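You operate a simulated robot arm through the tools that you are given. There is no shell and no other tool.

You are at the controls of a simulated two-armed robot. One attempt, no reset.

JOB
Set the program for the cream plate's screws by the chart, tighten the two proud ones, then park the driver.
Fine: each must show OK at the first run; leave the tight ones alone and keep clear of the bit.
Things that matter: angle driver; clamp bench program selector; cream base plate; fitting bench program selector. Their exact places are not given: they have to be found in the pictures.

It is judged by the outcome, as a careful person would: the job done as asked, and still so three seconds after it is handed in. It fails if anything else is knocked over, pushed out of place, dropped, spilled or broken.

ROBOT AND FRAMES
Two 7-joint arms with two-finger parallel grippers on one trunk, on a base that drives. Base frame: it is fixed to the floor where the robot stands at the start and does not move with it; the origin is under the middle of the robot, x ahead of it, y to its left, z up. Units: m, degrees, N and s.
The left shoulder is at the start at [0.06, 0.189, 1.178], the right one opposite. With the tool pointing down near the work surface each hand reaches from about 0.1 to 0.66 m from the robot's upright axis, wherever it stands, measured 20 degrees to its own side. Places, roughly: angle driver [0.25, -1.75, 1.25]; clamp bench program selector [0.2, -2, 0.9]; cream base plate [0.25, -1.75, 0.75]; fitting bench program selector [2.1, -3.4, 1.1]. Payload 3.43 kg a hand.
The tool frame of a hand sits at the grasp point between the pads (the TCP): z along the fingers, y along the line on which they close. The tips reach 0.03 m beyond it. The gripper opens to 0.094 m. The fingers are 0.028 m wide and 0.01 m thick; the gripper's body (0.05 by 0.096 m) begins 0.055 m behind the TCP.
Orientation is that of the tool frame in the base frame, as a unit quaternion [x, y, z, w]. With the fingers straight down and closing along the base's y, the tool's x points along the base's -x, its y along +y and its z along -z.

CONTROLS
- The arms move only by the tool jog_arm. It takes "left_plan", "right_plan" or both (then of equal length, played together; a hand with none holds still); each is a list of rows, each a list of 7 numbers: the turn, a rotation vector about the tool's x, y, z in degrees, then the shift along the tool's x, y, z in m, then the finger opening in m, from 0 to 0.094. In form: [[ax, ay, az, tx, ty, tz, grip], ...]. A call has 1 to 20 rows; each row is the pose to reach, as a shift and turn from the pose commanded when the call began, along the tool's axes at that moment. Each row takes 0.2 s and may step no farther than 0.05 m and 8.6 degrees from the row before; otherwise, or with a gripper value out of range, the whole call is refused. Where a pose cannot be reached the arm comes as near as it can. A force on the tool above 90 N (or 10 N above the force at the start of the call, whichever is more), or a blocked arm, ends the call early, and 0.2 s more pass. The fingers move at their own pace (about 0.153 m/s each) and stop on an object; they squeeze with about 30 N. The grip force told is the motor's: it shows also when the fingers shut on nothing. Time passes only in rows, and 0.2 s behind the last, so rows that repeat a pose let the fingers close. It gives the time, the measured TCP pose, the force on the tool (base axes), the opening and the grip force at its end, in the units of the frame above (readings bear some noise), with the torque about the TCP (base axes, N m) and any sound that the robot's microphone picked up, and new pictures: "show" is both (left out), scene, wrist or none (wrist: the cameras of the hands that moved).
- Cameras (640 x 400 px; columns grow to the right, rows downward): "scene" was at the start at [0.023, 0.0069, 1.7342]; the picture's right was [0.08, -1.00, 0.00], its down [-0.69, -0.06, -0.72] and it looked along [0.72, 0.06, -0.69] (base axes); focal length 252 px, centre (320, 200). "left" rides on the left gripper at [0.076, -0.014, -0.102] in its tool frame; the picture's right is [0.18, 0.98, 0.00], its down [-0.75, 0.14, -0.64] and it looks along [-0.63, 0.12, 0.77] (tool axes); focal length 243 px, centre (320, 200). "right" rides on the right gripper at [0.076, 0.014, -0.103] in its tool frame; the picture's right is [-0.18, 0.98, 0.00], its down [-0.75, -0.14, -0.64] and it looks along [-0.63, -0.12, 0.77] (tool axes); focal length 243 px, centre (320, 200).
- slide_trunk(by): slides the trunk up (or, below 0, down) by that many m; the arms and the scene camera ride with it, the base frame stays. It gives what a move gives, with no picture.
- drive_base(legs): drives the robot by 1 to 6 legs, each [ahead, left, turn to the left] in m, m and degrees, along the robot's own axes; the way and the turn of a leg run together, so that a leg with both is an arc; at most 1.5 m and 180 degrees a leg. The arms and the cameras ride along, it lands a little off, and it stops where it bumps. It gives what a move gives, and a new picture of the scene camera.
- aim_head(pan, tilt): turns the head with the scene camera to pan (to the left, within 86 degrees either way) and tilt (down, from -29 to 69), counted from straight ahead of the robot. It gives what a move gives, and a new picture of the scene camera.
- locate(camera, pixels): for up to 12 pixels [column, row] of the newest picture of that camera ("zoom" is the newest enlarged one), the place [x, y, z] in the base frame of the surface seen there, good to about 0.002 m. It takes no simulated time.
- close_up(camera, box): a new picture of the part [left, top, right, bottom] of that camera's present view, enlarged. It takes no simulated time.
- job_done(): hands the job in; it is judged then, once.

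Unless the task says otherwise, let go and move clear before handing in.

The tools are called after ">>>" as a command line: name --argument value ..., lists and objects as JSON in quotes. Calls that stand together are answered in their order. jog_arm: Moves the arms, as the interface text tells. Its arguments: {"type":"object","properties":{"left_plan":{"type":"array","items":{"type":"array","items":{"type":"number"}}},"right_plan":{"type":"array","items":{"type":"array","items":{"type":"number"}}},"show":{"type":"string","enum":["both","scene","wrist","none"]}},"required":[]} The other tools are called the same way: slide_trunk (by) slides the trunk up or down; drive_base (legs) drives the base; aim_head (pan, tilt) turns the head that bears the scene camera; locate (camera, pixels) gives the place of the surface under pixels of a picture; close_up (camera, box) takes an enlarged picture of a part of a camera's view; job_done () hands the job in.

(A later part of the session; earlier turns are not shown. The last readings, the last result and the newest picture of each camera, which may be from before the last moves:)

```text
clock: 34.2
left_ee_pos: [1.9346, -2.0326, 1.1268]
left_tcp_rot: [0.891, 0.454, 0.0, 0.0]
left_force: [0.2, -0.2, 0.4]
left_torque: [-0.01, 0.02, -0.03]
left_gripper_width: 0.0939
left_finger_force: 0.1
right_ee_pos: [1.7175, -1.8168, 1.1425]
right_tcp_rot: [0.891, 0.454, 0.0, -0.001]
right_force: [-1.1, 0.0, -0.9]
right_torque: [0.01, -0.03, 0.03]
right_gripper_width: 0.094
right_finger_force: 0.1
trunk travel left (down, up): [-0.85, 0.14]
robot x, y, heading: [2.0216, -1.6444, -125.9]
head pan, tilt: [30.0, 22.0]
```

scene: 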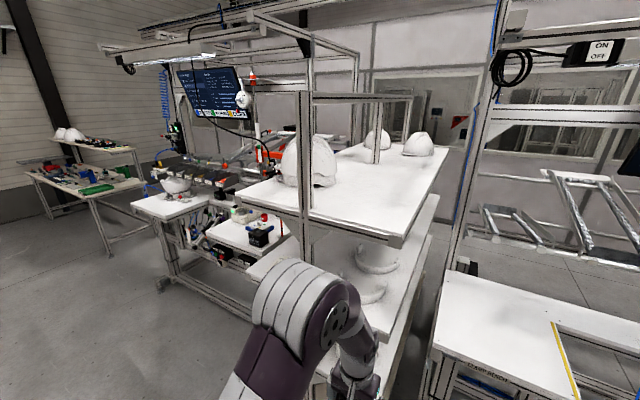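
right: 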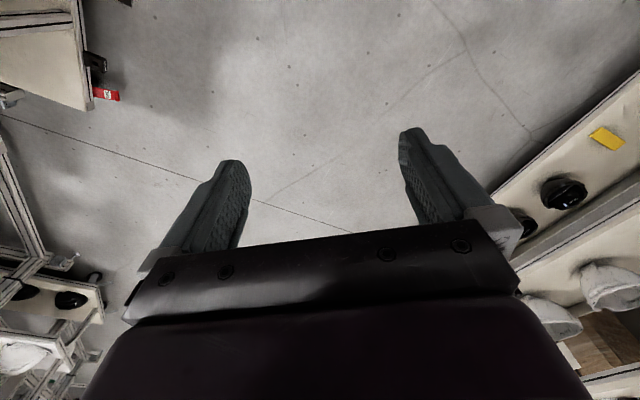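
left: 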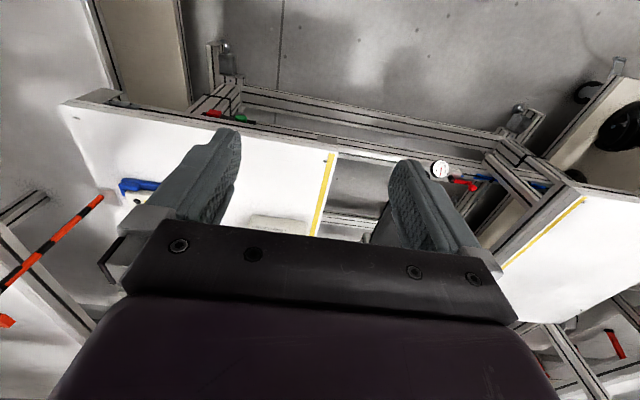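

The fitting bench is at (240,225) with its own board at (215,95) and a station on top. I zoom on these, and on the "CLAMP BENCH" lettering side.

>>> close_up --camera "scene" --box '[190, 190, 310, 265]'

>>> close_up --camera "scene" --box '[165, 55, 285, 130]'

>>> close_up --camera "scene" --box '[130, 130, 290, 230]'

>>> close_up --camera "scene" --box '[430, 330, 600, 400]'

```text
5.33 times, centred on (250, 228) of scene
```

zoom: 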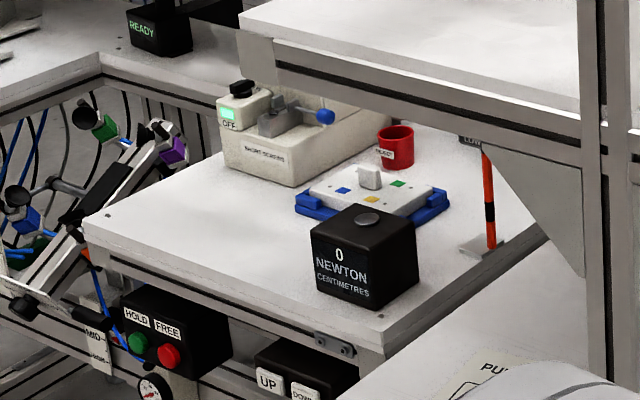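

```text
5.33 times, centred on (225, 92) of scene
```

zoom: 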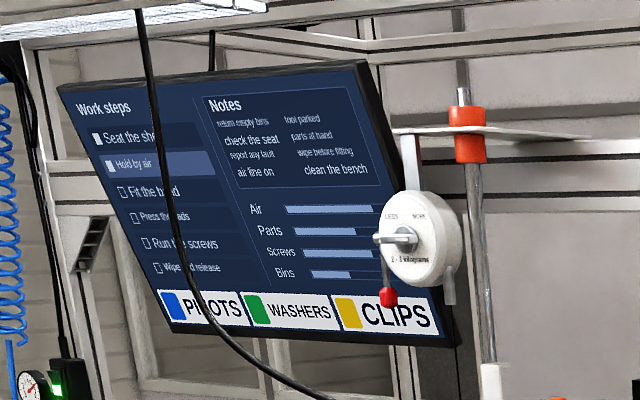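

```text
4.00 times, centred on (210, 180) of scene
```

zoom: 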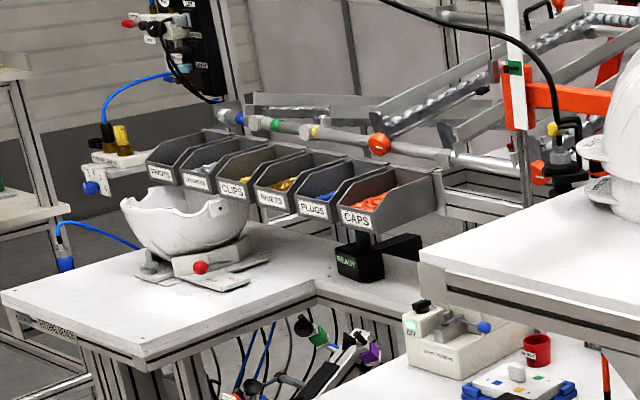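

```text
3.76 times, centred on (515, 365) of scene
```

zoom: 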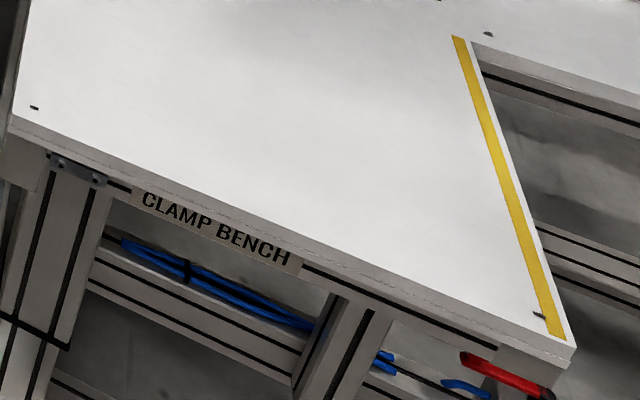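

The fitting bench has a like station whose feeder reads "SHORT SCREWS", with a similar plate in a blue tray. I zoom further there to compare plates, screws and its program box.

>>> close_up --camera "scene" --box '[240, 216, 280, 241]'

>>> close_up --camera "scene" --box '[228, 200, 268, 225]'

>>> locate --camera "scene" --pixels '[[258, 226], [233, 215], [262, 238], [264, 217], [210, 230], [280, 245], [170, 270], [130, 205], [300, 200], [272, 160], [243, 98]]'

```text
16.00 times, centred on (260, 228) of scene
```

zoom: 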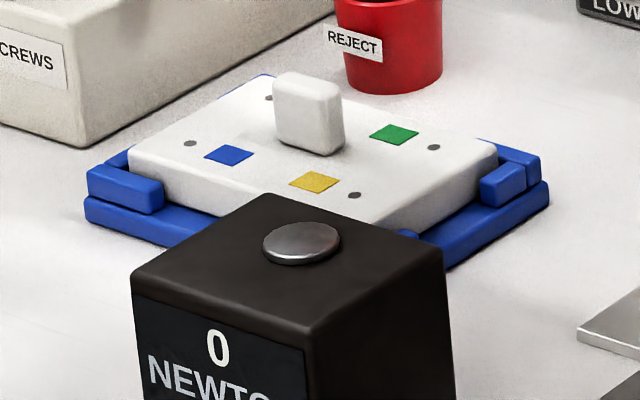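

```text
16.00 times, centred on (248, 212) of scene
```

zoom: 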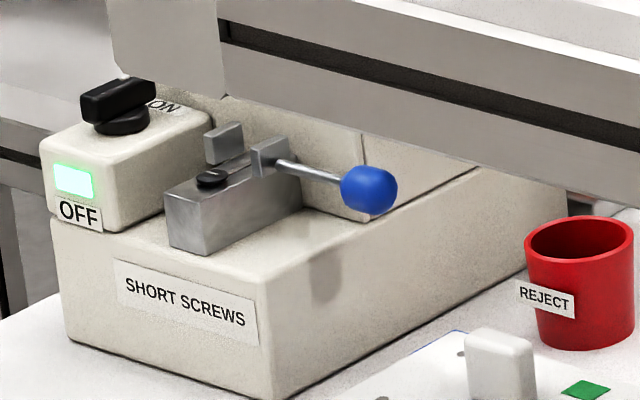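

```text
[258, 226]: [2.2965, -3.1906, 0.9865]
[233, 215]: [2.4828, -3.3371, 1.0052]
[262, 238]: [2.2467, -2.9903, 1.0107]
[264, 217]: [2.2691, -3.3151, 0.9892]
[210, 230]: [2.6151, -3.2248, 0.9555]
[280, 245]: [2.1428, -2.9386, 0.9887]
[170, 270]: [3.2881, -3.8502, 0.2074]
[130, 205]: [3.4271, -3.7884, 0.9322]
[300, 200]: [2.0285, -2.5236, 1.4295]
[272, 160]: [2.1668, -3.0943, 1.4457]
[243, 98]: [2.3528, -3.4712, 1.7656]
```

Key find: the fitting bench's SHORT SCREWS feeder presents a black head with a white mark (210,180), like the cream plate's screws, while the clamp bench's LONG SCREWS are brass. I shift left a bit more to see the fitting bench's program box and rule out black WIDE screws.

>>> drive_base --legs '[[-0.2, 0.6, 0]]'

>>> aim_head --pan 22 --tilt 22

```text
clock: 37.8
left_ee_pos: [2.5388, -2.2239, 1.126]
left_tcp_rot: [0.89, 0.456, 0.0, 0.0]
left_force: [0.4, -1.3, 0.5]
left_torque: [0.02, 0.02, 0.02]
left_gripper_width: 0.094
left_finger_force: 0.0
right_ee_pos: [2.3209, -2.0096, 1.1435]
right_tcp_rot: [0.891, 0.455, 0.0, -0.001]
right_force: [-0.8, 0.0, -0.3]
right_torque: [0.0, 0.03, 0.02]
right_gripper_width: 0.094
right_finger_force: 0.0
trunk travel left (down, up): [-0.85, 0.14]
robot x, y, heading: [2.6274, -1.8373, -125.9]
head pan, tilt: [30.0, 22.0]
```

scene: 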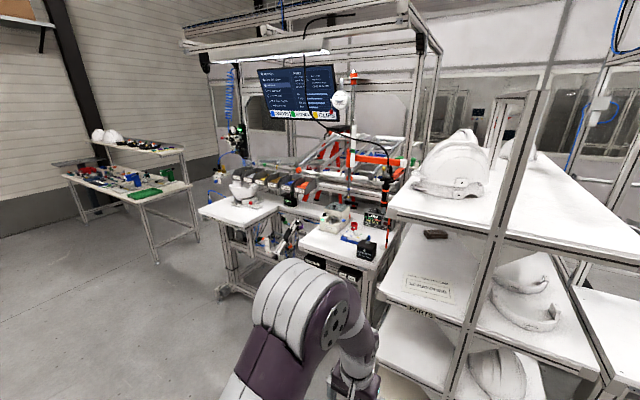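

```text
clock: 38.5
left_ee_pos: [2.5393, -2.2241, 1.1266]
left_tcp_rot: [0.891, 0.454, -0.001, 0.001]
left_force: [-0.1, 0.0, -0.1]
left_torque: [0.02, 0.0, 0.0]
left_gripper_width: 0.0943
left_finger_force: 0.1
right_ee_pos: [2.321, -2.0089, 1.1429]
right_tcp_rot: [0.89, 0.455, 0.001, 0.001]
right_force: [-0.7, -0.4, 0.1]
right_torque: [0.02, 0.0, 0.01]
right_gripper_width: 0.0939
right_finger_force: 0.0
trunk travel left (down, up): [-0.85, 0.14]
robot x, y, heading: [2.6247, -1.8365, -126.0]
head pan, tilt: [22.0, 22.0]
```

scene: 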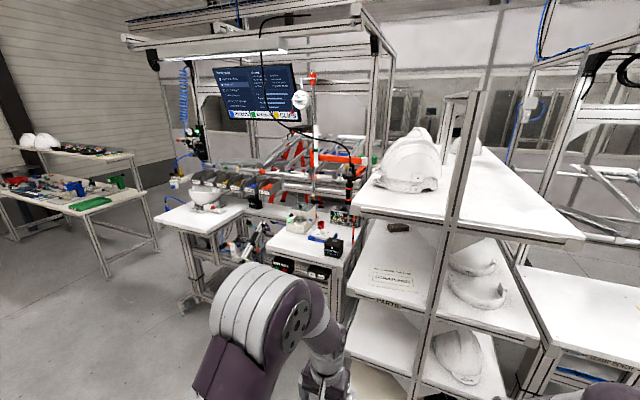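

>>> close_up --camera "scene" --box '[280, 170, 376, 250]'

>>> close_up --camera "scene" --box '[322, 200, 362, 225]'

>>> close_up --camera "scene" --box '[283, 205, 323, 230]'

>>> close_up --camera "scene" --box '[370, 262, 430, 312]'

```text
5.00 times, centred on (328, 210) of scene
```

zoom: 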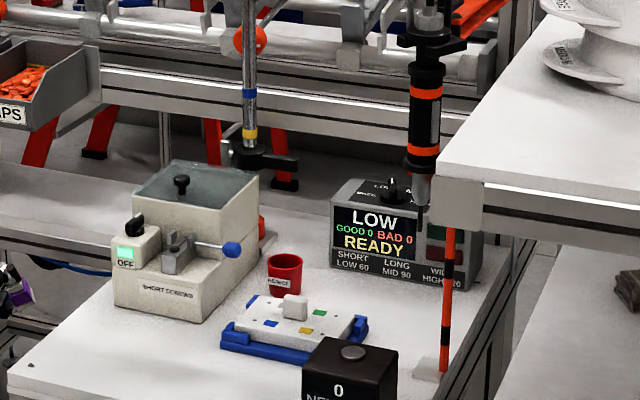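

```text
16.00 times, centred on (342, 212) of scene
```

zoom: 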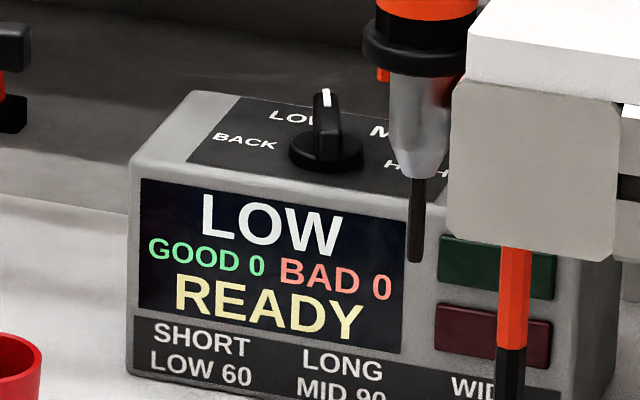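

```text
16.00 times, centred on (303, 218) of scene
```

zoom: 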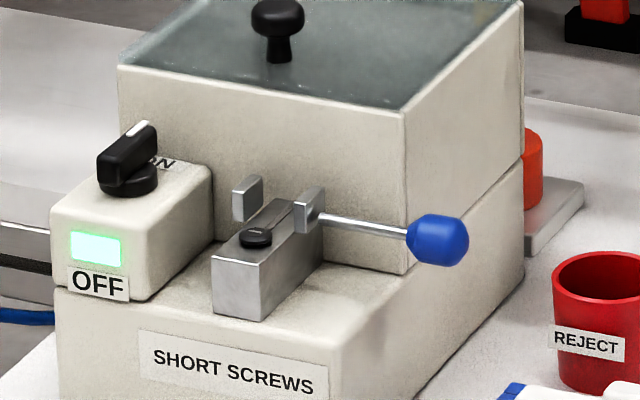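

```text
8.00 times, centred on (400, 287) of scene
```

zoom: 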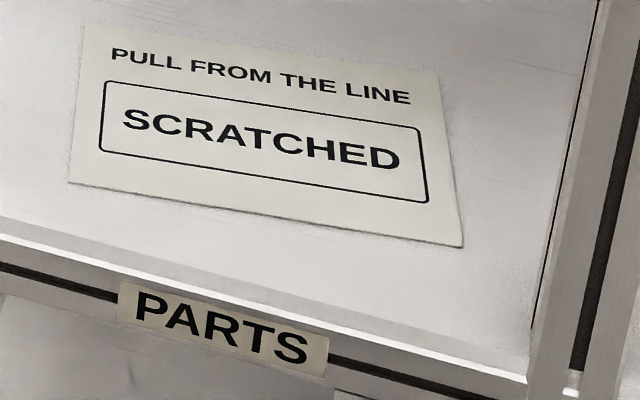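

The fitting bench box shows the same chart (SHORT–LOW 60) and its own program LOW; its SHORT screw is black with a slot mark, the same as the cream plate's. So the clamp bench selector must go from MID to LOW. I drive back to the clamp bench.

>>> drive_base --legs '[[0.0, -0.9, 0], [0.38, -0.88, 0]]'

>>> aim_head --pan 0 --tilt 45

```text
clock: 47.9
left_ee_pos: [0.8603, -1.4943, 1.1258]
left_tcp_rot: [0.885, 0.466, 0.0, 0.001]
left_force: [0.6, -0.9, -0.8]
left_torque: [0.02, 0.01, 0.0]
left_gripper_width: 0.0942
left_finger_force: 0.1
right_ee_pos: [0.6348, -1.2866, 1.1435]
right_tcp_rot: [0.884, 0.468, 0.0, -0.001]
right_force: [-0.4, -0.3, 0.2]
right_torque: [-0.01, -0.03, -0.01]
right_gripper_width: 0.0941
right_finger_force: 0.1
trunk travel left (down, up): [-0.85, 0.14]
robot x, y, heading: [0.9356, -1.1081, -124.1]
head pan, tilt: [22.0, 22.0]
```

scene: 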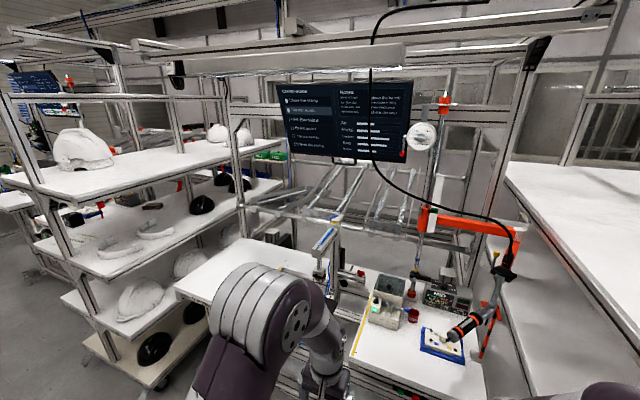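

```text
clock: 48.8
left_ee_pos: [0.859, -1.4938, 1.125]
left_tcp_rot: [0.885, 0.466, 0.0, 0.0]
left_force: [-0.6, -1.2, 0.4]
left_torque: [-0.02, 0.02, -0.04]
left_gripper_width: 0.0941
left_finger_force: 0.1
right_ee_pos: [0.6361, -1.2852, 1.144]
right_tcp_rot: [0.884, 0.468, 0.0, 0.0]
right_force: [-0.3, -0.5, 0.5]
right_torque: [-0.01, -0.03, -0.02]
right_gripper_width: 0.0941
right_finger_force: 0.1
trunk travel left (down, up): [-0.85, 0.14]
robot x, y, heading: [0.9345, -1.1043, -124.4]
head pan, tilt: [0.0, 45.0]
```

scene: 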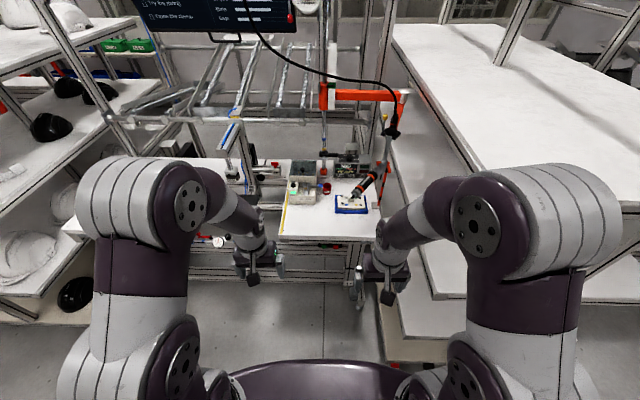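

I'm back in front of the clamp bench. I take a close-up of the program box and knob and locate its features precisely.

>>> close_up --camera "scene" --box '[325, 150, 375, 182]'

>>> locate --camera "zoom" --pixels '[[265, 92], [275, 70], [262, 115], [262, 140], [225, 110], [300, 125], [150, 90], [385, 85], [500, 90], [140, 180], [100, 190], [60, 100]]'

```text
12.50 times, centred on (350, 166) of scene
```

zoom: 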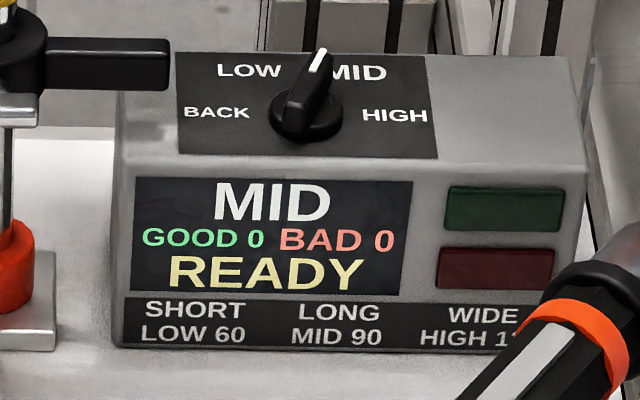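

```text
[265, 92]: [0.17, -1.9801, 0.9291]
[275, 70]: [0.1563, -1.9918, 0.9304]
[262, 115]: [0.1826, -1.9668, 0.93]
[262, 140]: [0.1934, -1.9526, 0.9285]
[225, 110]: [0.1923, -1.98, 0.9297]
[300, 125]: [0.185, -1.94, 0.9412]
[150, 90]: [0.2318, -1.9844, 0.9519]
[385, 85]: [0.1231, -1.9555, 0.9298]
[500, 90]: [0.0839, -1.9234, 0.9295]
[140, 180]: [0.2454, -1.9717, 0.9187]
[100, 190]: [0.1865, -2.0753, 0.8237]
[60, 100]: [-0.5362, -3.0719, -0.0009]
```

The panel top lies at z about 0.93; the knob stands at (305,105) of this zoom, pointer up to (320,52). I locate its points.

>>> locate --camera "zoom" --pixels '[[321, 53], [316, 68], [311, 82], [304, 100], [296, 118], [292, 126], [328, 80], [318, 110], [285, 100], [338, 118], [310, 140], [325, 60]]'

>>> locate --camera "zoom" --pixels '[[110, 65], [165, 60], [50, 60], [20, 50], [20, 105], [130, 345], [580, 170], [500, 210], [490, 270], [130, 65], [520, 50], [400, 300]]'

```text
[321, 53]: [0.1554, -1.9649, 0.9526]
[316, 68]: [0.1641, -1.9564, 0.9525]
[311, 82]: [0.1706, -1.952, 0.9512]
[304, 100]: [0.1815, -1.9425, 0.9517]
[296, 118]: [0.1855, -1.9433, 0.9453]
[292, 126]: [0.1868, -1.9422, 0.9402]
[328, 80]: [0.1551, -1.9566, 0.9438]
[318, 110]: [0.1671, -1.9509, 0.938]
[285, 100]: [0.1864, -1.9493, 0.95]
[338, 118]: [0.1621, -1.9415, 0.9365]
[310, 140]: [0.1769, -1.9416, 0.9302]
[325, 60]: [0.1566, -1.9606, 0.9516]
```

```text
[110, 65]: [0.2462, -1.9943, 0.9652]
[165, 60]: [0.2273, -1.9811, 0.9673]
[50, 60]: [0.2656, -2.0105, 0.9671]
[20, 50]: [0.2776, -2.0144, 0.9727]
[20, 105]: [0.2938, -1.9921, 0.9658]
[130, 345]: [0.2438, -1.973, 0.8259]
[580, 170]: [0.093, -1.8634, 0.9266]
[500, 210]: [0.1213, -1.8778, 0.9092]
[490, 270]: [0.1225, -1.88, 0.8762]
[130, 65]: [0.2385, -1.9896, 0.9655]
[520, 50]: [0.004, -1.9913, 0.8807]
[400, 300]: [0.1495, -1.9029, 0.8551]
```

The knob's blade runs from [0.184,-1.943] to its pointer end [0.155,-1.965], top z 0.952, on a flat panel at z 0.93. I inspect the driver's handle, the feeder hopper and the stop collar at high zoom before moving closer.

>>> close_up --camera "scene" --box '[344, 160, 400, 200]'

>>> locate --camera "zoom" --pixels '[[110, 345], [145, 300], [180, 250], [230, 190], [275, 130], [215, 210], [300, 130], [340, 90], [180, 300], [250, 215], [460, 120], [430, 180]]'

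>>> close_up --camera "scene" --box '[365, 80, 425, 170]'

```text
10.00 times, centred on (372, 180) of scene
```

zoom: 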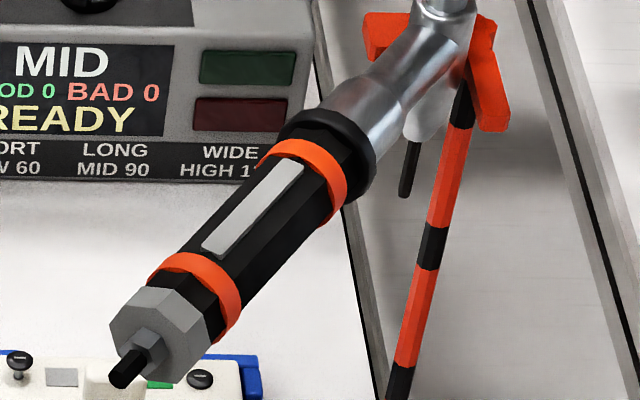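

```text
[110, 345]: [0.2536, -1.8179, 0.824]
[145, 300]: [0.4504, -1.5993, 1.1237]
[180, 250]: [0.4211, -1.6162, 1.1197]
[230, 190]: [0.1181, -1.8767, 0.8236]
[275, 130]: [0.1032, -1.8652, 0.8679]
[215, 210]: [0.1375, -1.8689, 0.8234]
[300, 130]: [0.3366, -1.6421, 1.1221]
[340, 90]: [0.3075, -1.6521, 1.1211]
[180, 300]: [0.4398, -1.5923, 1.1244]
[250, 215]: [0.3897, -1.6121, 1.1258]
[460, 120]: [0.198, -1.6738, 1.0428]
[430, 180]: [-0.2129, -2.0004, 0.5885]
```

```text
4.44 times, centred on (395, 125) of scene
```

zoom: 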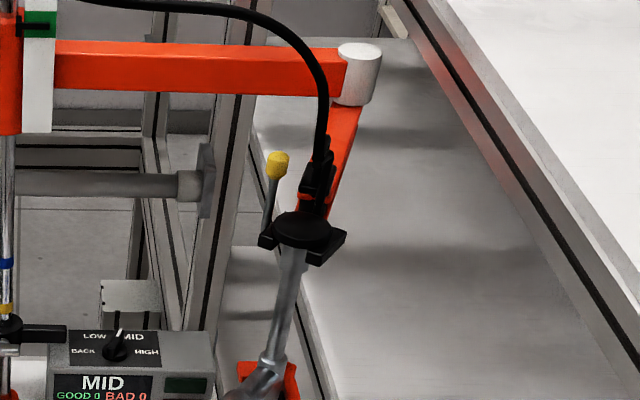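

The light strip on the handle's top at (250,215) looks like a start lever, and the fork opens along the handle, so the driver must leave it along the handle direction. First the knob: I pull the right hand back and up so it will stay clear of the driver when I move in.

>>> jog_arm --right_plan '[[0, 0, 0, 0.03, 0.01, -0.025, 0.094], [0, 0, 0, 0.06, 0.02, -0.05, 0.094], [0, 0, 0, 0.09, 0.03, -0.075, 0.094], [0, 0, 0, 0.12, 0.04, -0.1, 0.094]]' --show "scene"

```text
clock: 49.8
left_ee_pos: [0.86, -1.4954, 1.1273]
left_tcp_rot: [0.885, 0.466, -0.001, 0.0]
left_force: [0.5, 0.5, 0.4]
left_torque: [-0.02, 0.01, 0.02]
left_gripper_width: 0.0943
left_finger_force: 0.0
right_ee_pos: [0.7368, -1.2154, 1.2444]
right_tcp_rot: [0.885, 0.466, -0.001, -0.001]
right_force: [-1.2, 0.6, -0.3]
right_torque: [0.0, 0.02, -0.02]
right_gripper_width: 0.0941
right_finger_force: 0.1
right hand out of reach, approached as far as the arm can: row 4
trunk travel left (down, up): [-0.85, 0.14]
robot x, y, heading: [0.9336, -1.1064, -124.3]
head pan, tilt: [0.0, 45.0]
```

scene: 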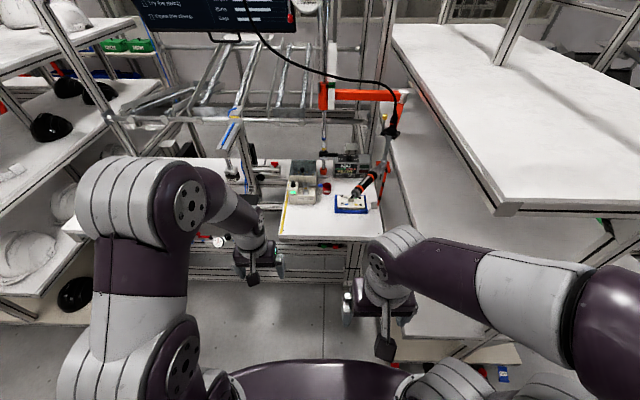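

The right elbow has swung out to the right edge (620,330), which is towards the trolley. I check where it is.

>>> locate --camera "scene" --pixels '[[620, 320], [530, 285], [440, 270], [600, 280], [635, 390], [500, 205], [405, 40], [465, 375]]'

```text
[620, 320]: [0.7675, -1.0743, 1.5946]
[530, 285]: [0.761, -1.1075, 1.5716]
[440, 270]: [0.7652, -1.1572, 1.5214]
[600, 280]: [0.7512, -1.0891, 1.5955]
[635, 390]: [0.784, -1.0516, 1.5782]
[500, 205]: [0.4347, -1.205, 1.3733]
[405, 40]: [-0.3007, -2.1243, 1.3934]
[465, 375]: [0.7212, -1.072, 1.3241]
```

The right arm is merely folded near the camera (elbow at [0.77,-1.07,1.59]), so it is not over the trolley. I turn right about 21° and move in so that the left arm can reach the knob from the front left.

>>> drive_base --legs '[[0, 0, -21.5], [0.2, 0.1, 0]]'

>>> aim_head --pan 15 --tilt 55

```text
clock: 52.6
left_ee_pos: [0.6163, -1.6313, 1.1267]
left_tcp_rot: [0.956, 0.295, 0.0, -0.001]
left_force: [0.5, 0.3, 0.8]
left_torque: [-0.02, -0.04, -0.01]
left_gripper_width: 0.0939
left_finger_force: 0.2
right_ee_pos: [0.6034, -1.3281, 1.2454]
right_tcp_rot: [0.955, 0.295, 0.0, 0.0]
right_force: [-0.2, 0.2, 1.0]
right_torque: [0.01, 0.0, 0.01]
right_gripper_width: 0.094
right_finger_force: 0.0
trunk travel left (down, up): [-0.85, 0.14]
robot x, y, heading: [0.8306, -1.3011, -146.0]
head pan, tilt: [0.0, 45.0]
```

scene: 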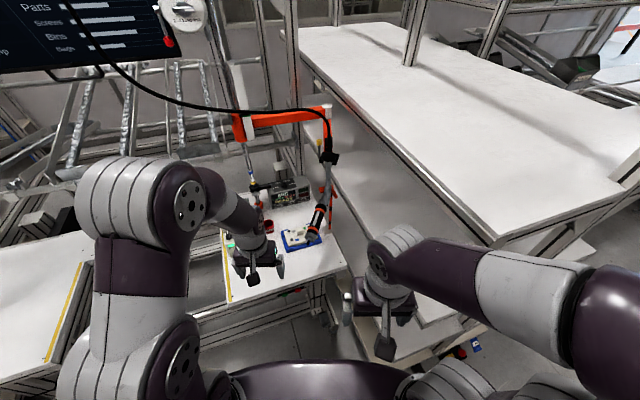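

```text
clock: 53.4
left_ee_pos: [0.6155, -1.6338, 1.1254]
left_tcp_rot: [0.956, 0.294, 0.0, 0.0]
left_force: [-0.2, 0.0, 0.4]
left_torque: [-0.02, 0.0, -0.05]
left_gripper_width: 0.0942
left_finger_force: 0.1
right_ee_pos: [0.6015, -1.3295, 1.2437]
right_tcp_rot: [0.955, 0.295, 0.0, -0.002]
right_force: [-0.4, -0.6, -0.1]
right_torque: [0.01, 0.0, 0.01]
right_gripper_width: 0.0939
right_finger_force: 0.0
trunk travel left (down, up): [-0.85, 0.14]
robot x, y, heading: [0.832, -1.2968, -145.7]
head pan, tilt: [15.0, 55.0]
```

scene: 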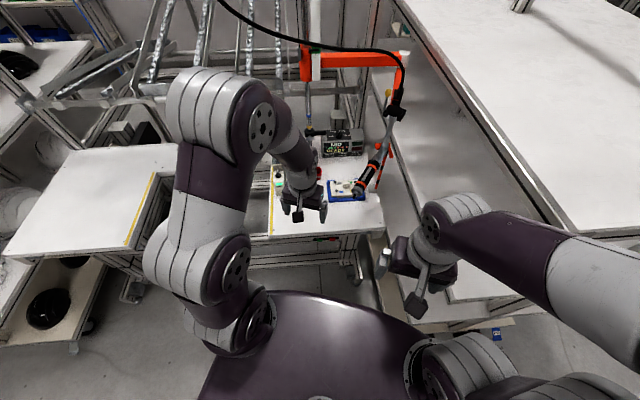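

The robot stands at about 0.49 m from the bench edge; the knob is 0.93 m off, too far. I move in about 0.14 m more.

>>> drive_base --legs '[[0.135, 0.05, 0]]'

>>> close_up --camera "scene" --box '[240, 80, 440, 220]'

```text
clock: 54.7
left_ee_pos: [0.533, -1.7502, 1.127]
left_tcp_rot: [0.956, 0.294, -0.001, 0.0]
left_force: [-0.2, -1.1, -0.4]
left_torque: [-0.01, -0.01, -0.06]
left_gripper_width: 0.094
left_finger_force: 0.0
right_ee_pos: [0.5187, -1.4451, 1.2442]
right_tcp_rot: [0.955, 0.295, -0.001, 0.0]
right_force: [0.1, -0.9, 0.1]
right_torque: [-0.04, -0.01, 0.0]
right_gripper_width: 0.0939
right_finger_force: 0.0
trunk travel left (down, up): [-0.85, 0.14]
robot x, y, heading: [0.7444, -1.4126, -145.8]
head pan, tilt: [15.0, 55.0]
```

scene: 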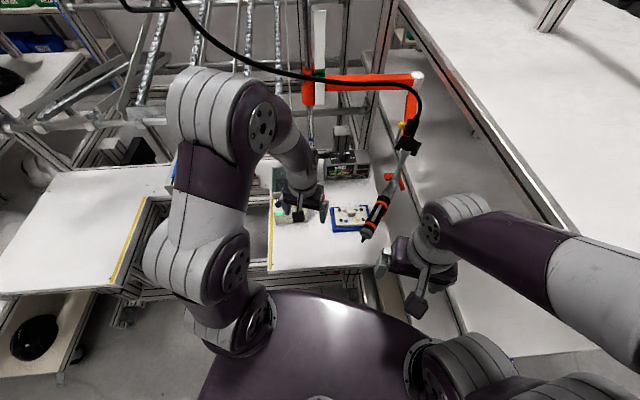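

```text
2.86 times, centred on (340, 150) of scene
```

zoom: 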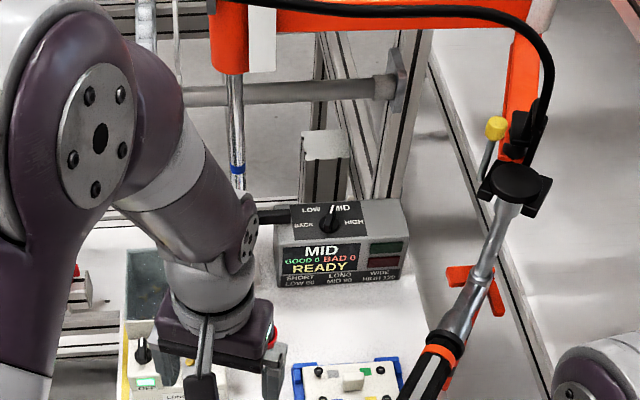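

Clear view now: chart at (330,270), knob at (330,218) in the zoom, and the chart's SHORT–LOW 60 is readable. I bring the left hand, pitched 40° and yawed 12° left, to a pre-grasp point above the knob.

>>> jog_arm --left_plan '[[-0.52, -4.98, -1.44, -0.0427, -0.0064, 0.0, 0.05], [-1.05, -9.97, -2.88, -0.0853, -0.0128, 0.005, 0.05], [-1.57, -14.95, -4.32, -0.128, -0.0192, 0.01, 0.05], [-2.1, -19.94, -5.76, -0.1706, -0.0256, 0.02, 0.05], [-2.62, -24.92, -7.19, -0.2133, -0.032, 0.035, 0.05], [-3.14, -29.9, -8.63, -0.2559, -0.0384, 0.05, 0.05], [-3.67, -34.89, -10.07, -0.2986, -0.0448, 0.065, 0.05], [-4.19, -39.87, -11.51, -0.3412, -0.0512, 0.078, 0.05]]' --show "both"

```text
clock: 56.5
left_ee_pos: [0.2183, -1.902, 1.0485]
left_tcp_rot: [0.863, 0.37, -0.315, 0.135]
left_force: [0.0, -0.3, -0.3]
left_torque: [0.0, 0.0, 0.03]
left_gripper_width: 0.0501
left_finger_force: 0.0
right_ee_pos: [0.5162, -1.4472, 1.2437]
right_tcp_rot: [0.956, 0.294, 0.0, 0.0]
right_force: [-0.1, 0.1, -0.7]
right_torque: [0.03, -0.03, -0.02]
right_gripper_width: 0.0941
right_finger_force: 0.1
trunk travel left (down, up): [-0.85, 0.14]
robot x, y, heading: [0.7447, -1.4165, -145.4]
head pan, tilt: [15.0, 55.0]
```

scene: 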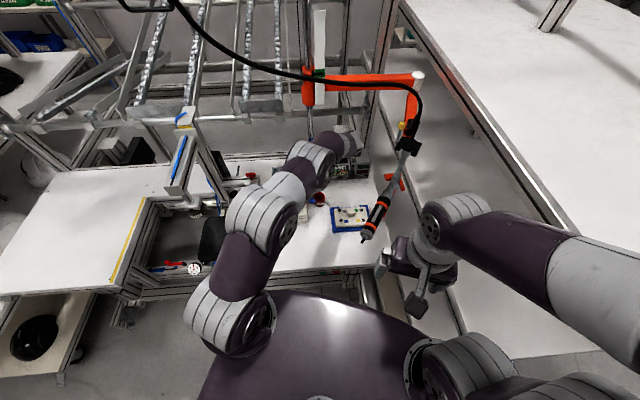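
left: 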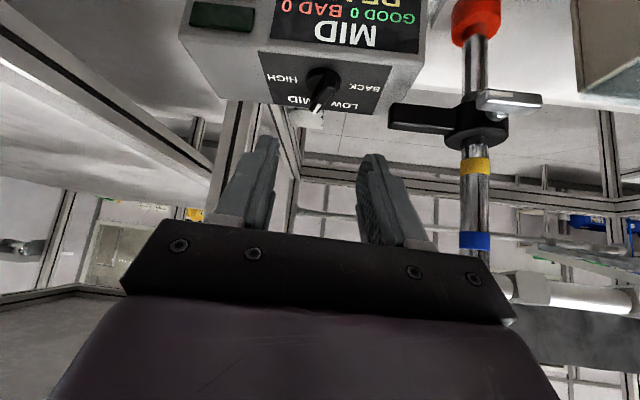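

The hand arrived; in the left wrist view the knob is at (322,85), with the fingers' tips at (268,140) and (372,158), well centred. I locate the knob through this camera to refine its centre.

>>> locate --camera "left" --pixels '[[317, 110], [320, 98], [325, 85], [310, 83], [338, 85], [325, 68], [400, 118], [445, 112], [270, 145], [372, 160]]'

>>> close_up --camera "left" --box '[260, 40, 420, 140]'

```text
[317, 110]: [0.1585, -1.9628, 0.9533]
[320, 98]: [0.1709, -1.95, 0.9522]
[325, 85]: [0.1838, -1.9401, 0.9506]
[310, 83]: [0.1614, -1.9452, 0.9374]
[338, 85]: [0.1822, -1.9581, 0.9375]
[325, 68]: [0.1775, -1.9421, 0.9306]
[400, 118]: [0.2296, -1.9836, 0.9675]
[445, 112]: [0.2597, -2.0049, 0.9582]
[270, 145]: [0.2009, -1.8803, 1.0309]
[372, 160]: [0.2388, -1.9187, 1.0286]
```

```text
4.00 times, centred on (340, 90) of left
```

zoom: 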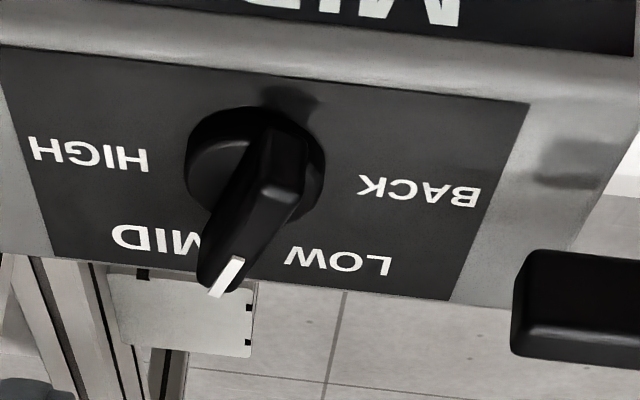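

The knob centre is [0.171,-1.952] with its top at 0.952, and the fingers are lined up. I go straight in along the finger axis, fingers open astride the blade.

>>> jog_arm --left_plan '[[0, 0, 0, 0.001, 0, 0.035, 0.05], [0, 0, 0, 0.002, 0, 0.065, 0.05], [0, 0, 0, 0.003, 0.0005, 0.085, 0.05], [0, 0, 0, 0.0036, 0.0005, 0.0943, 0.05]]' --show "both"

```text
clock: 57.5
left_ee_pos: [0.1847, -1.9398, 0.9827]
left_tcp_rot: [0.864, 0.369, -0.315, 0.133]
left_force: [-0.3, 0.7, -0.1]
left_torque: [0.03, -0.01, -0.03]
left_gripper_width: 0.0499
left_finger_force: 0.1
left hand out of reach, approached as far as the arm can: row 4
right_ee_pos: [0.5168, -1.4461, 1.2441]
right_tcp_rot: [0.956, 0.294, 0.0, 0.0]
right_force: [0.1, 0.6, 0.6]
right_torque: [0.03, 0.01, -0.01]
right_gripper_width: 0.0939
right_finger_force: 0.1
trunk travel left (down, up): [-0.85, 0.14]
robot x, y, heading: [0.7462, -1.416, -145.8]
head pan, tilt: [15.0, 55.0]
```

scene: 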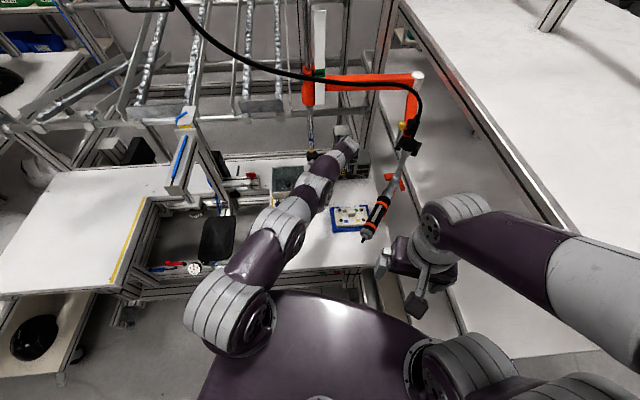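
left: 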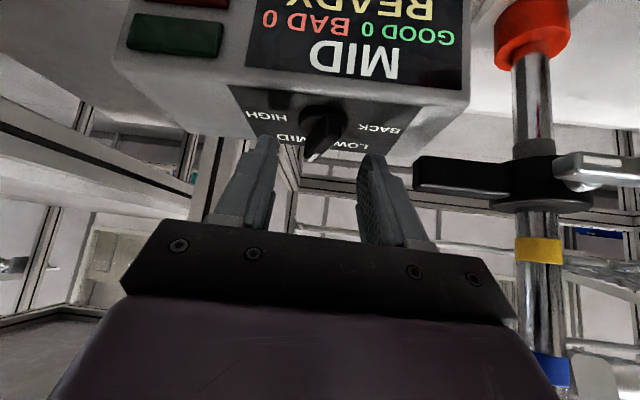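

The arm stopped about 1 cm short at its reach limit; the knob sits between the fingers at (320,125). I pitch the hand 10° flatter about the grasp point, which shortens the reach needed, and see where it lands.

>>> jog_arm --left_plan '[[0, -5, 0, 0, 0, 0, 0.05], [0, -10, 0, 0, 0, 0, 0.05]]' --show "wrist"

```text
clock: 58.1
left_ee_pos: [0.1848, -1.9385, 0.9822]
left_tcp_rot: [0.833, 0.356, -0.39, 0.166]
left_force: [-0.5, 0.2, 0.5]
left_torque: [-0.03, 0.0, 0.02]
left_gripper_width: 0.0502
left_finger_force: 0.0
right_ee_pos: [0.5166, -1.4464, 1.2446]
right_tcp_rot: [0.955, 0.295, 0.0, 0.0]
right_force: [0.5, 0.6, 0.5]
right_torque: [0.04, -0.03, -0.03]
right_gripper_width: 0.0942
right_finger_force: 0.1
trunk travel left (down, up): [-0.85, 0.14]
robot x, y, heading: [0.7443, -1.4203, -145.5]
head pan, tilt: [15.0, 55.0]
```

left: 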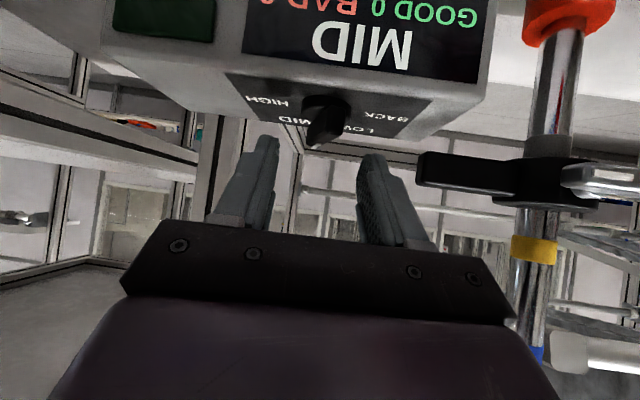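

The pitch worked with the grasp point unmoved. I move the last 1.2 cm in, keeping the fingers open.

>>> jog_arm --left_plan '[[0, 0, 0, 0.0016, -0.0003, 0.006, 0.05], [0, 0, 0, 0.0032, -0.0007, 0.0122, 0.05]]' --show "wrist"

```text
clock: 58.7
left_ee_pos: [0.1784, -1.9432, 0.9713]
left_tcp_rot: [0.833, 0.355, -0.39, 0.165]
left_force: [0.3, 0.0, 0.9]
left_torque: [0.0, 0.0, 0.0]
left_gripper_width: 0.05
left_finger_force: 0.0
right_ee_pos: [0.5157, -1.4476, 1.2447]
right_tcp_rot: [0.956, 0.295, 0.001, 0.0]
right_force: [-0.5, 0.3, -0.1]
right_torque: [0.03, 0.01, -0.01]
right_gripper_width: 0.0942
right_finger_force: 0.1
trunk travel left (down, up): [-0.85, 0.14]
robot x, y, heading: [0.7444, -1.4167, -145.8]
head pan, tilt: [15.0, 55.0]
```

left: 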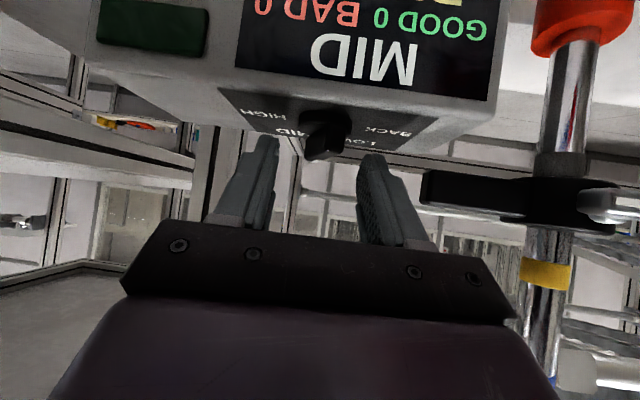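

The TCP is in place with the knob's blade between the pads. I close the fingers on it.

>>> jog_arm --left_plan '[[0, 0, 0, 0, 0, 0, 0.03], [0, 0, 0, 0, 0, 0, 0.0], [0, 0, 0, 0, 0, 0, 0.0]]' --show "wrist"

```text
clock: 59.5
left_ee_pos: [0.1768, -1.9438, 0.9719]
left_tcp_rot: [0.833, 0.355, -0.39, 0.166]
left_force: [0.0, 1.3, 0.3]
left_torque: [-0.16, 0.13, -0.03]
left_gripper_width: 0.0109
left_finger_force: 44.7
right_ee_pos: [0.5167, -1.4461, 1.2442]
right_tcp_rot: [0.956, 0.295, -0.001, 0.0]
right_force: [0.5, -0.8, -0.6]
right_torque: [-0.01, 0.01, -0.02]
right_gripper_width: 0.094
right_finger_force: 0.0
trunk travel left (down, up): [-0.85, 0.14]
robot x, y, heading: [0.7439, -1.4146, -145.8]
head pan, tilt: [15.0, 55.0]
```

left: 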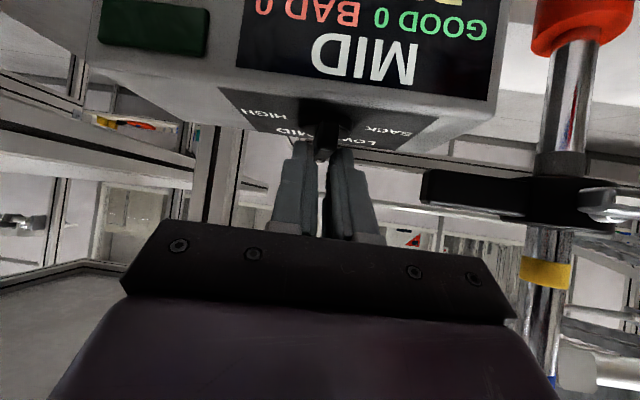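

The blade is held (width 10.9 mm). I now turn the knob counterclockwise about its vertical axis by 24° in steps, toward LOW.

>>> jog_arm --left_plan '[[-6.13, 0, -5.14, -0.0001, -0.0015, 0.0001, 0.0], [-12.26, 0, -10.29, -0.0003, -0.003, 0.0003, 0.0], [-18.38, 0, -15.43, -0.0006, -0.0045, 0.0007, 0.0]]' --show "both"

```text
clock: 60.3
left_ee_pos: [0.2095, -1.9127, 0.9695]
left_tcp_rot: [0.741, 0.523, -0.342, 0.247]
left_force: [0.2, 1.5, 0.4]
left_torque: [0.03, -0.02, 0.0]
left_gripper_width: 0.0
left_finger_force: 32.8
left hand out of reach, approached as far as the arm can: row 1, 2, 3
right_ee_pos: [0.5188, -1.4426, 1.2452]
right_tcp_rot: [0.956, 0.294, -0.001, 0.001]
right_force: [0.5, 0.8, -0.5]
right_torque: [-0.04, 0.04, 0.0]
right_gripper_width: 0.0942
right_finger_force: 0.1
trunk travel left (down, up): [-0.85, 0.14]
robot x, y, heading: [0.7451, -1.4163, -145.7]
head pan, tilt: [15.0, 55.0]
```

scene: 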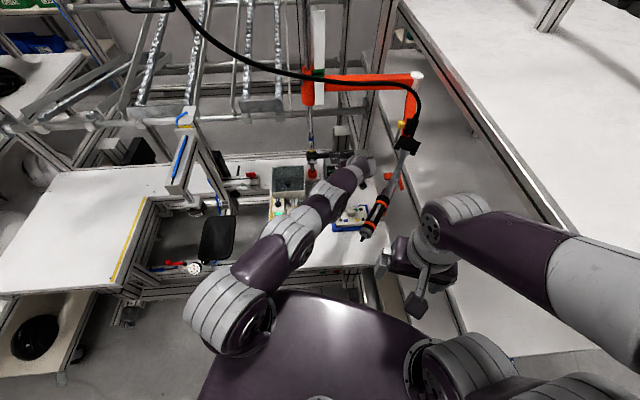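
left: 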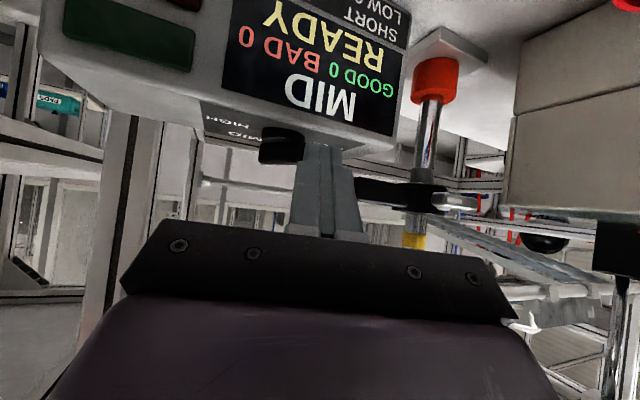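

Yawing that far exceeded the reach and the fingers slid off backward; the display still reads MID and nothing else was touched. I lift the hand, turn it back and place the closed fingertips to the left of the blade's near end, to push it round instead.

>>> jog_arm --left_plan '[[0, 0, 0, -0.023, 0, -0.0194, 0.0], [6.25, 0, 5.27, -0.0459, 0.0005, -0.0387, 0.0], [12.5, 0, 10.53, -0.0581, 0.0047, -0.0241, 0.0], [18.74, 0, 15.8, -0.0703, 0.009, -0.0097, 0.0]]' --show "wrist"

```text
clock: 61.3
left_ee_pos: [0.1987, -1.9571, 1.0318]
left_tcp_rot: [0.836, 0.35, -0.389, 0.163]
left_force: [0.6, -0.2, -0.1]
left_torque: [0.02, -0.03, 0.0]
left_gripper_width: 0.0001
left_finger_force: 32.8
right_ee_pos: [0.5164, -1.4487, 1.2439]
right_tcp_rot: [0.955, 0.295, 0.001, 0.0]
right_force: [0.0, 0.6, -0.7]
right_torque: [0.04, -0.05, 0.02]
right_gripper_width: 0.094
right_finger_force: 0.0
trunk travel left (down, up): [-0.85, 0.14]
robot x, y, heading: [0.7438, -1.4164, -145.8]
head pan, tilt: [15.0, 55.0]
```

left: 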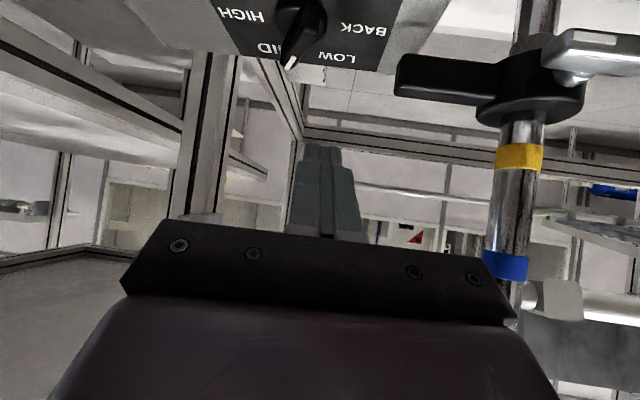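

The hand hovers above; the knob with pointer at (291,62) still points to MID. I locate the blade from this view to plan the push.

>>> locate --camera "left" --pixels '[[290, 66], [296, 50], [304, 30], [308, 12], [320, 10], [285, 20], [398, 75], [397, 90], [312, 150], [325, 150]]'

>>> close_up --camera "left" --box '[230, 0, 390, 100]'

```text
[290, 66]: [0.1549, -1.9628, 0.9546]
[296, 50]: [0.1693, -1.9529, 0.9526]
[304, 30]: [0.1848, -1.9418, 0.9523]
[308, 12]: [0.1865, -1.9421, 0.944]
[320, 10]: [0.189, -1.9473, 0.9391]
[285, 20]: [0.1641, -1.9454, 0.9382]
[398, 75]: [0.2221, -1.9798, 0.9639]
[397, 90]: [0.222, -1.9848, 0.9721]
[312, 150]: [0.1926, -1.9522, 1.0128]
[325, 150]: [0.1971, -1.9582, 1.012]
```

```text
4.00 times, centred on (310, 50) of left
```

zoom: 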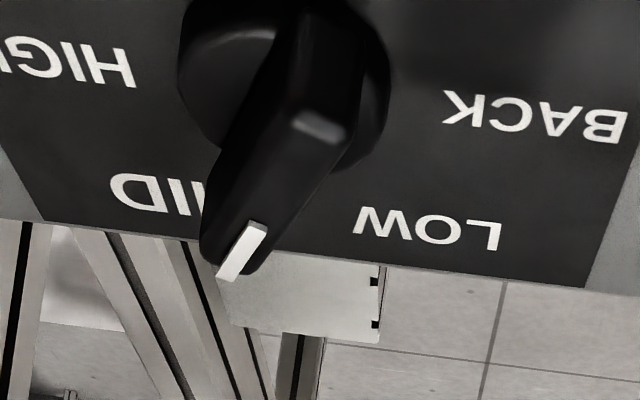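

The blade runs from near end [0.187,-1.942] to pointer [0.155,-1.963], about 22° right of straight, so LOW should lie 45° counterclockwise. I lower the closed fingertips to the left of the blade's near end, clear of the collar lever at (398,80).

>>> jog_arm --left_plan '[[0, 0, 0, 0.0071, 0.0006, -0.0085, 0.0], [0, 0, 0, 0.0301, 0.0006, 0.0108, 0.0], [0, 0, 0, 0.0454, 0.0006, 0.0237, 0.0], [0, 0, 0, 0.0531, 0.0006, 0.0301, 0.0]]' --show "wrist"

```text
clock: 62.3
left_ee_pos: [0.2084, -1.9489, 0.9742]
left_tcp_rot: [0.835, 0.353, -0.389, 0.165]
left_force: [-0.5, 0.3, 0.1]
left_torque: [0.02, -0.03, 0.02]
left_gripper_width: 0.0
left_finger_force: 33.1
right_ee_pos: [0.5169, -1.446, 1.2436]
right_tcp_rot: [0.956, 0.295, -0.001, 0.0]
right_force: [0.1, -0.2, 0.2]
right_torque: [0.0, 0.05, -0.01]
right_gripper_width: 0.0942
right_finger_force: 0.1
trunk travel left (down, up): [-0.85, 0.14]
robot x, y, heading: [0.7458, -1.4208, -145.9]
head pan, tilt: [15.0, 55.0]
```

left: 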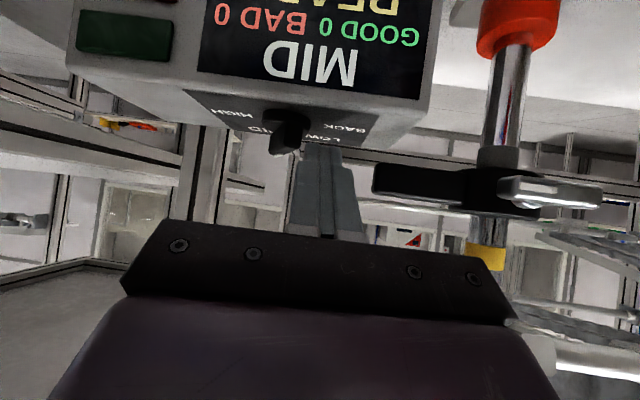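

The tips are just left of the blade (290,130). I push to the right in small steps, 12 mm for now, and check the display.

>>> jog_arm --left_plan '[[0, 0, 0, 0.0015, 0, 0.0013, 0.0], [0, 0, 0, 0.0015, -0.004, 0.0013, 0.0], [0, 0, 0, 0.0015, -0.008, 0.0013, 0.0], [0, 0, 0, 0.0015, -0.012, 0.0013, 0.0]]' --show "wrist"

```text
clock: 63.3
left_ee_pos: [0.2008, -1.9408, 0.9715]
left_tcp_rot: [0.834, 0.353, -0.39, 0.165]
left_force: [7.5, -1.3, -0.4]
left_torque: [-0.04, -0.17, 0.11]
left_gripper_width: 0.0002
left_finger_force: 32.7
right_ee_pos: [0.5172, -1.447, 1.2453]
right_tcp_rot: [0.956, 0.294, 0.0, -0.002]
right_force: [0.6, 1.0, -0.3]
right_torque: [0.03, 0.04, -0.01]
right_gripper_width: 0.0939
right_finger_force: 0.0
trunk travel left (down, up): [-0.85, 0.14]
robot x, y, heading: [0.7425, -1.4173, -145.6]
head pan, tilt: [15.0, 55.0]
```

left: 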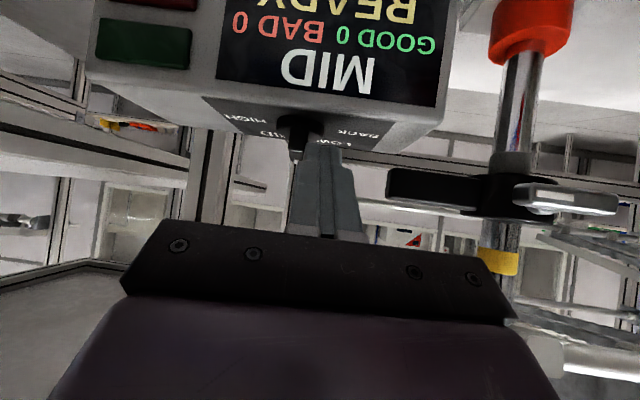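

Contact force is about 7 N and the knob is turning, display still MID. I push 4 mm further.

>>> jog_arm --left_plan '[[0, 0, 0, 0, -0.002, 0, 0.0], [0, 0, 0, 0, -0.004, 0, 0.0]]' --show "wrist"

```text
clock: 63.9
left_ee_pos: [0.1976, -1.9368, 0.9729]
left_tcp_rot: [0.835, 0.351, -0.39, 0.164]
left_force: [8.7, 1.7, 0.7]
left_torque: [0.06, -0.17, 0.03]
left_gripper_width: 0.0001
left_finger_force: 32.8
right_ee_pos: [0.5179, -1.4469, 1.2445]
right_tcp_rot: [0.956, 0.295, 0.0, -0.001]
right_force: [-0.2, 0.4, -0.1]
right_torque: [-0.03, 0.02, 0.0]
right_gripper_width: 0.0941
right_finger_force: 0.0
trunk travel left (down, up): [-0.85, 0.14]
robot x, y, heading: [0.743, -1.4178, -145.8]
head pan, tilt: [15.0, 55.0]
```

left: 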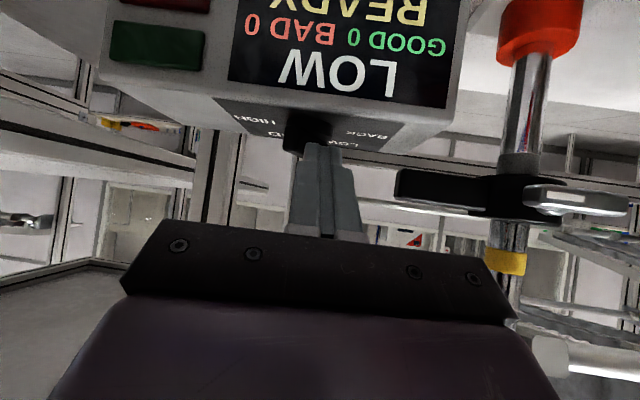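

The display now reads LOW. I push 2 mm more to settle the knob fully on LOW, then lift off to the left and up.

>>> jog_arm --left_plan '[[0, 0, 0, 0, -0.002, 0, 0.0], [0, 0, 0, 0, -0.002, 0, 0.0], [0, 0, 0, 0, 0.006, 0, 0.0], [0, 0, 0, -0.02, 0.008, -0.017, 0.0], [0, 0, 0, -0.046, 0.008, -0.045, 0.0]]' --show "wrist"

```text
clock: 65.1
left_ee_pos: [0.2054, -1.9392, 1.0356]
left_tcp_rot: [0.835, 0.352, -0.39, 0.164]
left_force: [0.5, 0.3, 0.2]
left_torque: [0.01, 0.01, 0.01]
left_gripper_width: 0.0
left_finger_force: 33.2
right_ee_pos: [0.5175, -1.4459, 1.244]
right_tcp_rot: [0.955, 0.295, 0.0, 0.0]
right_force: [-1.0, -0.2, -0.6]
right_torque: [0.01, 0.01, 0.01]
right_gripper_width: 0.0939
right_finger_force: 0.2
trunk travel left (down, up): [-0.85, 0.14]
robot x, y, heading: [0.7448, -1.4175, -145.8]
head pan, tilt: [15.0, 55.0]
```

left: 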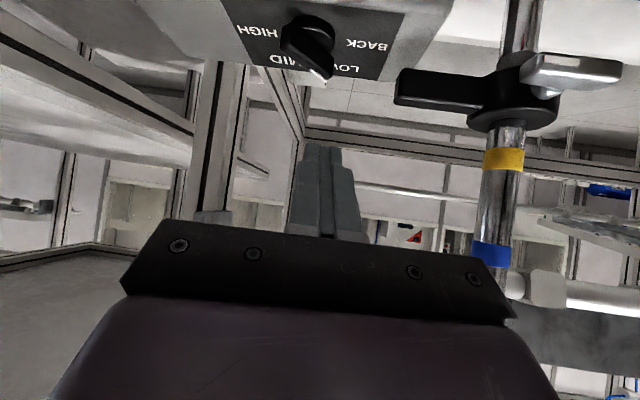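

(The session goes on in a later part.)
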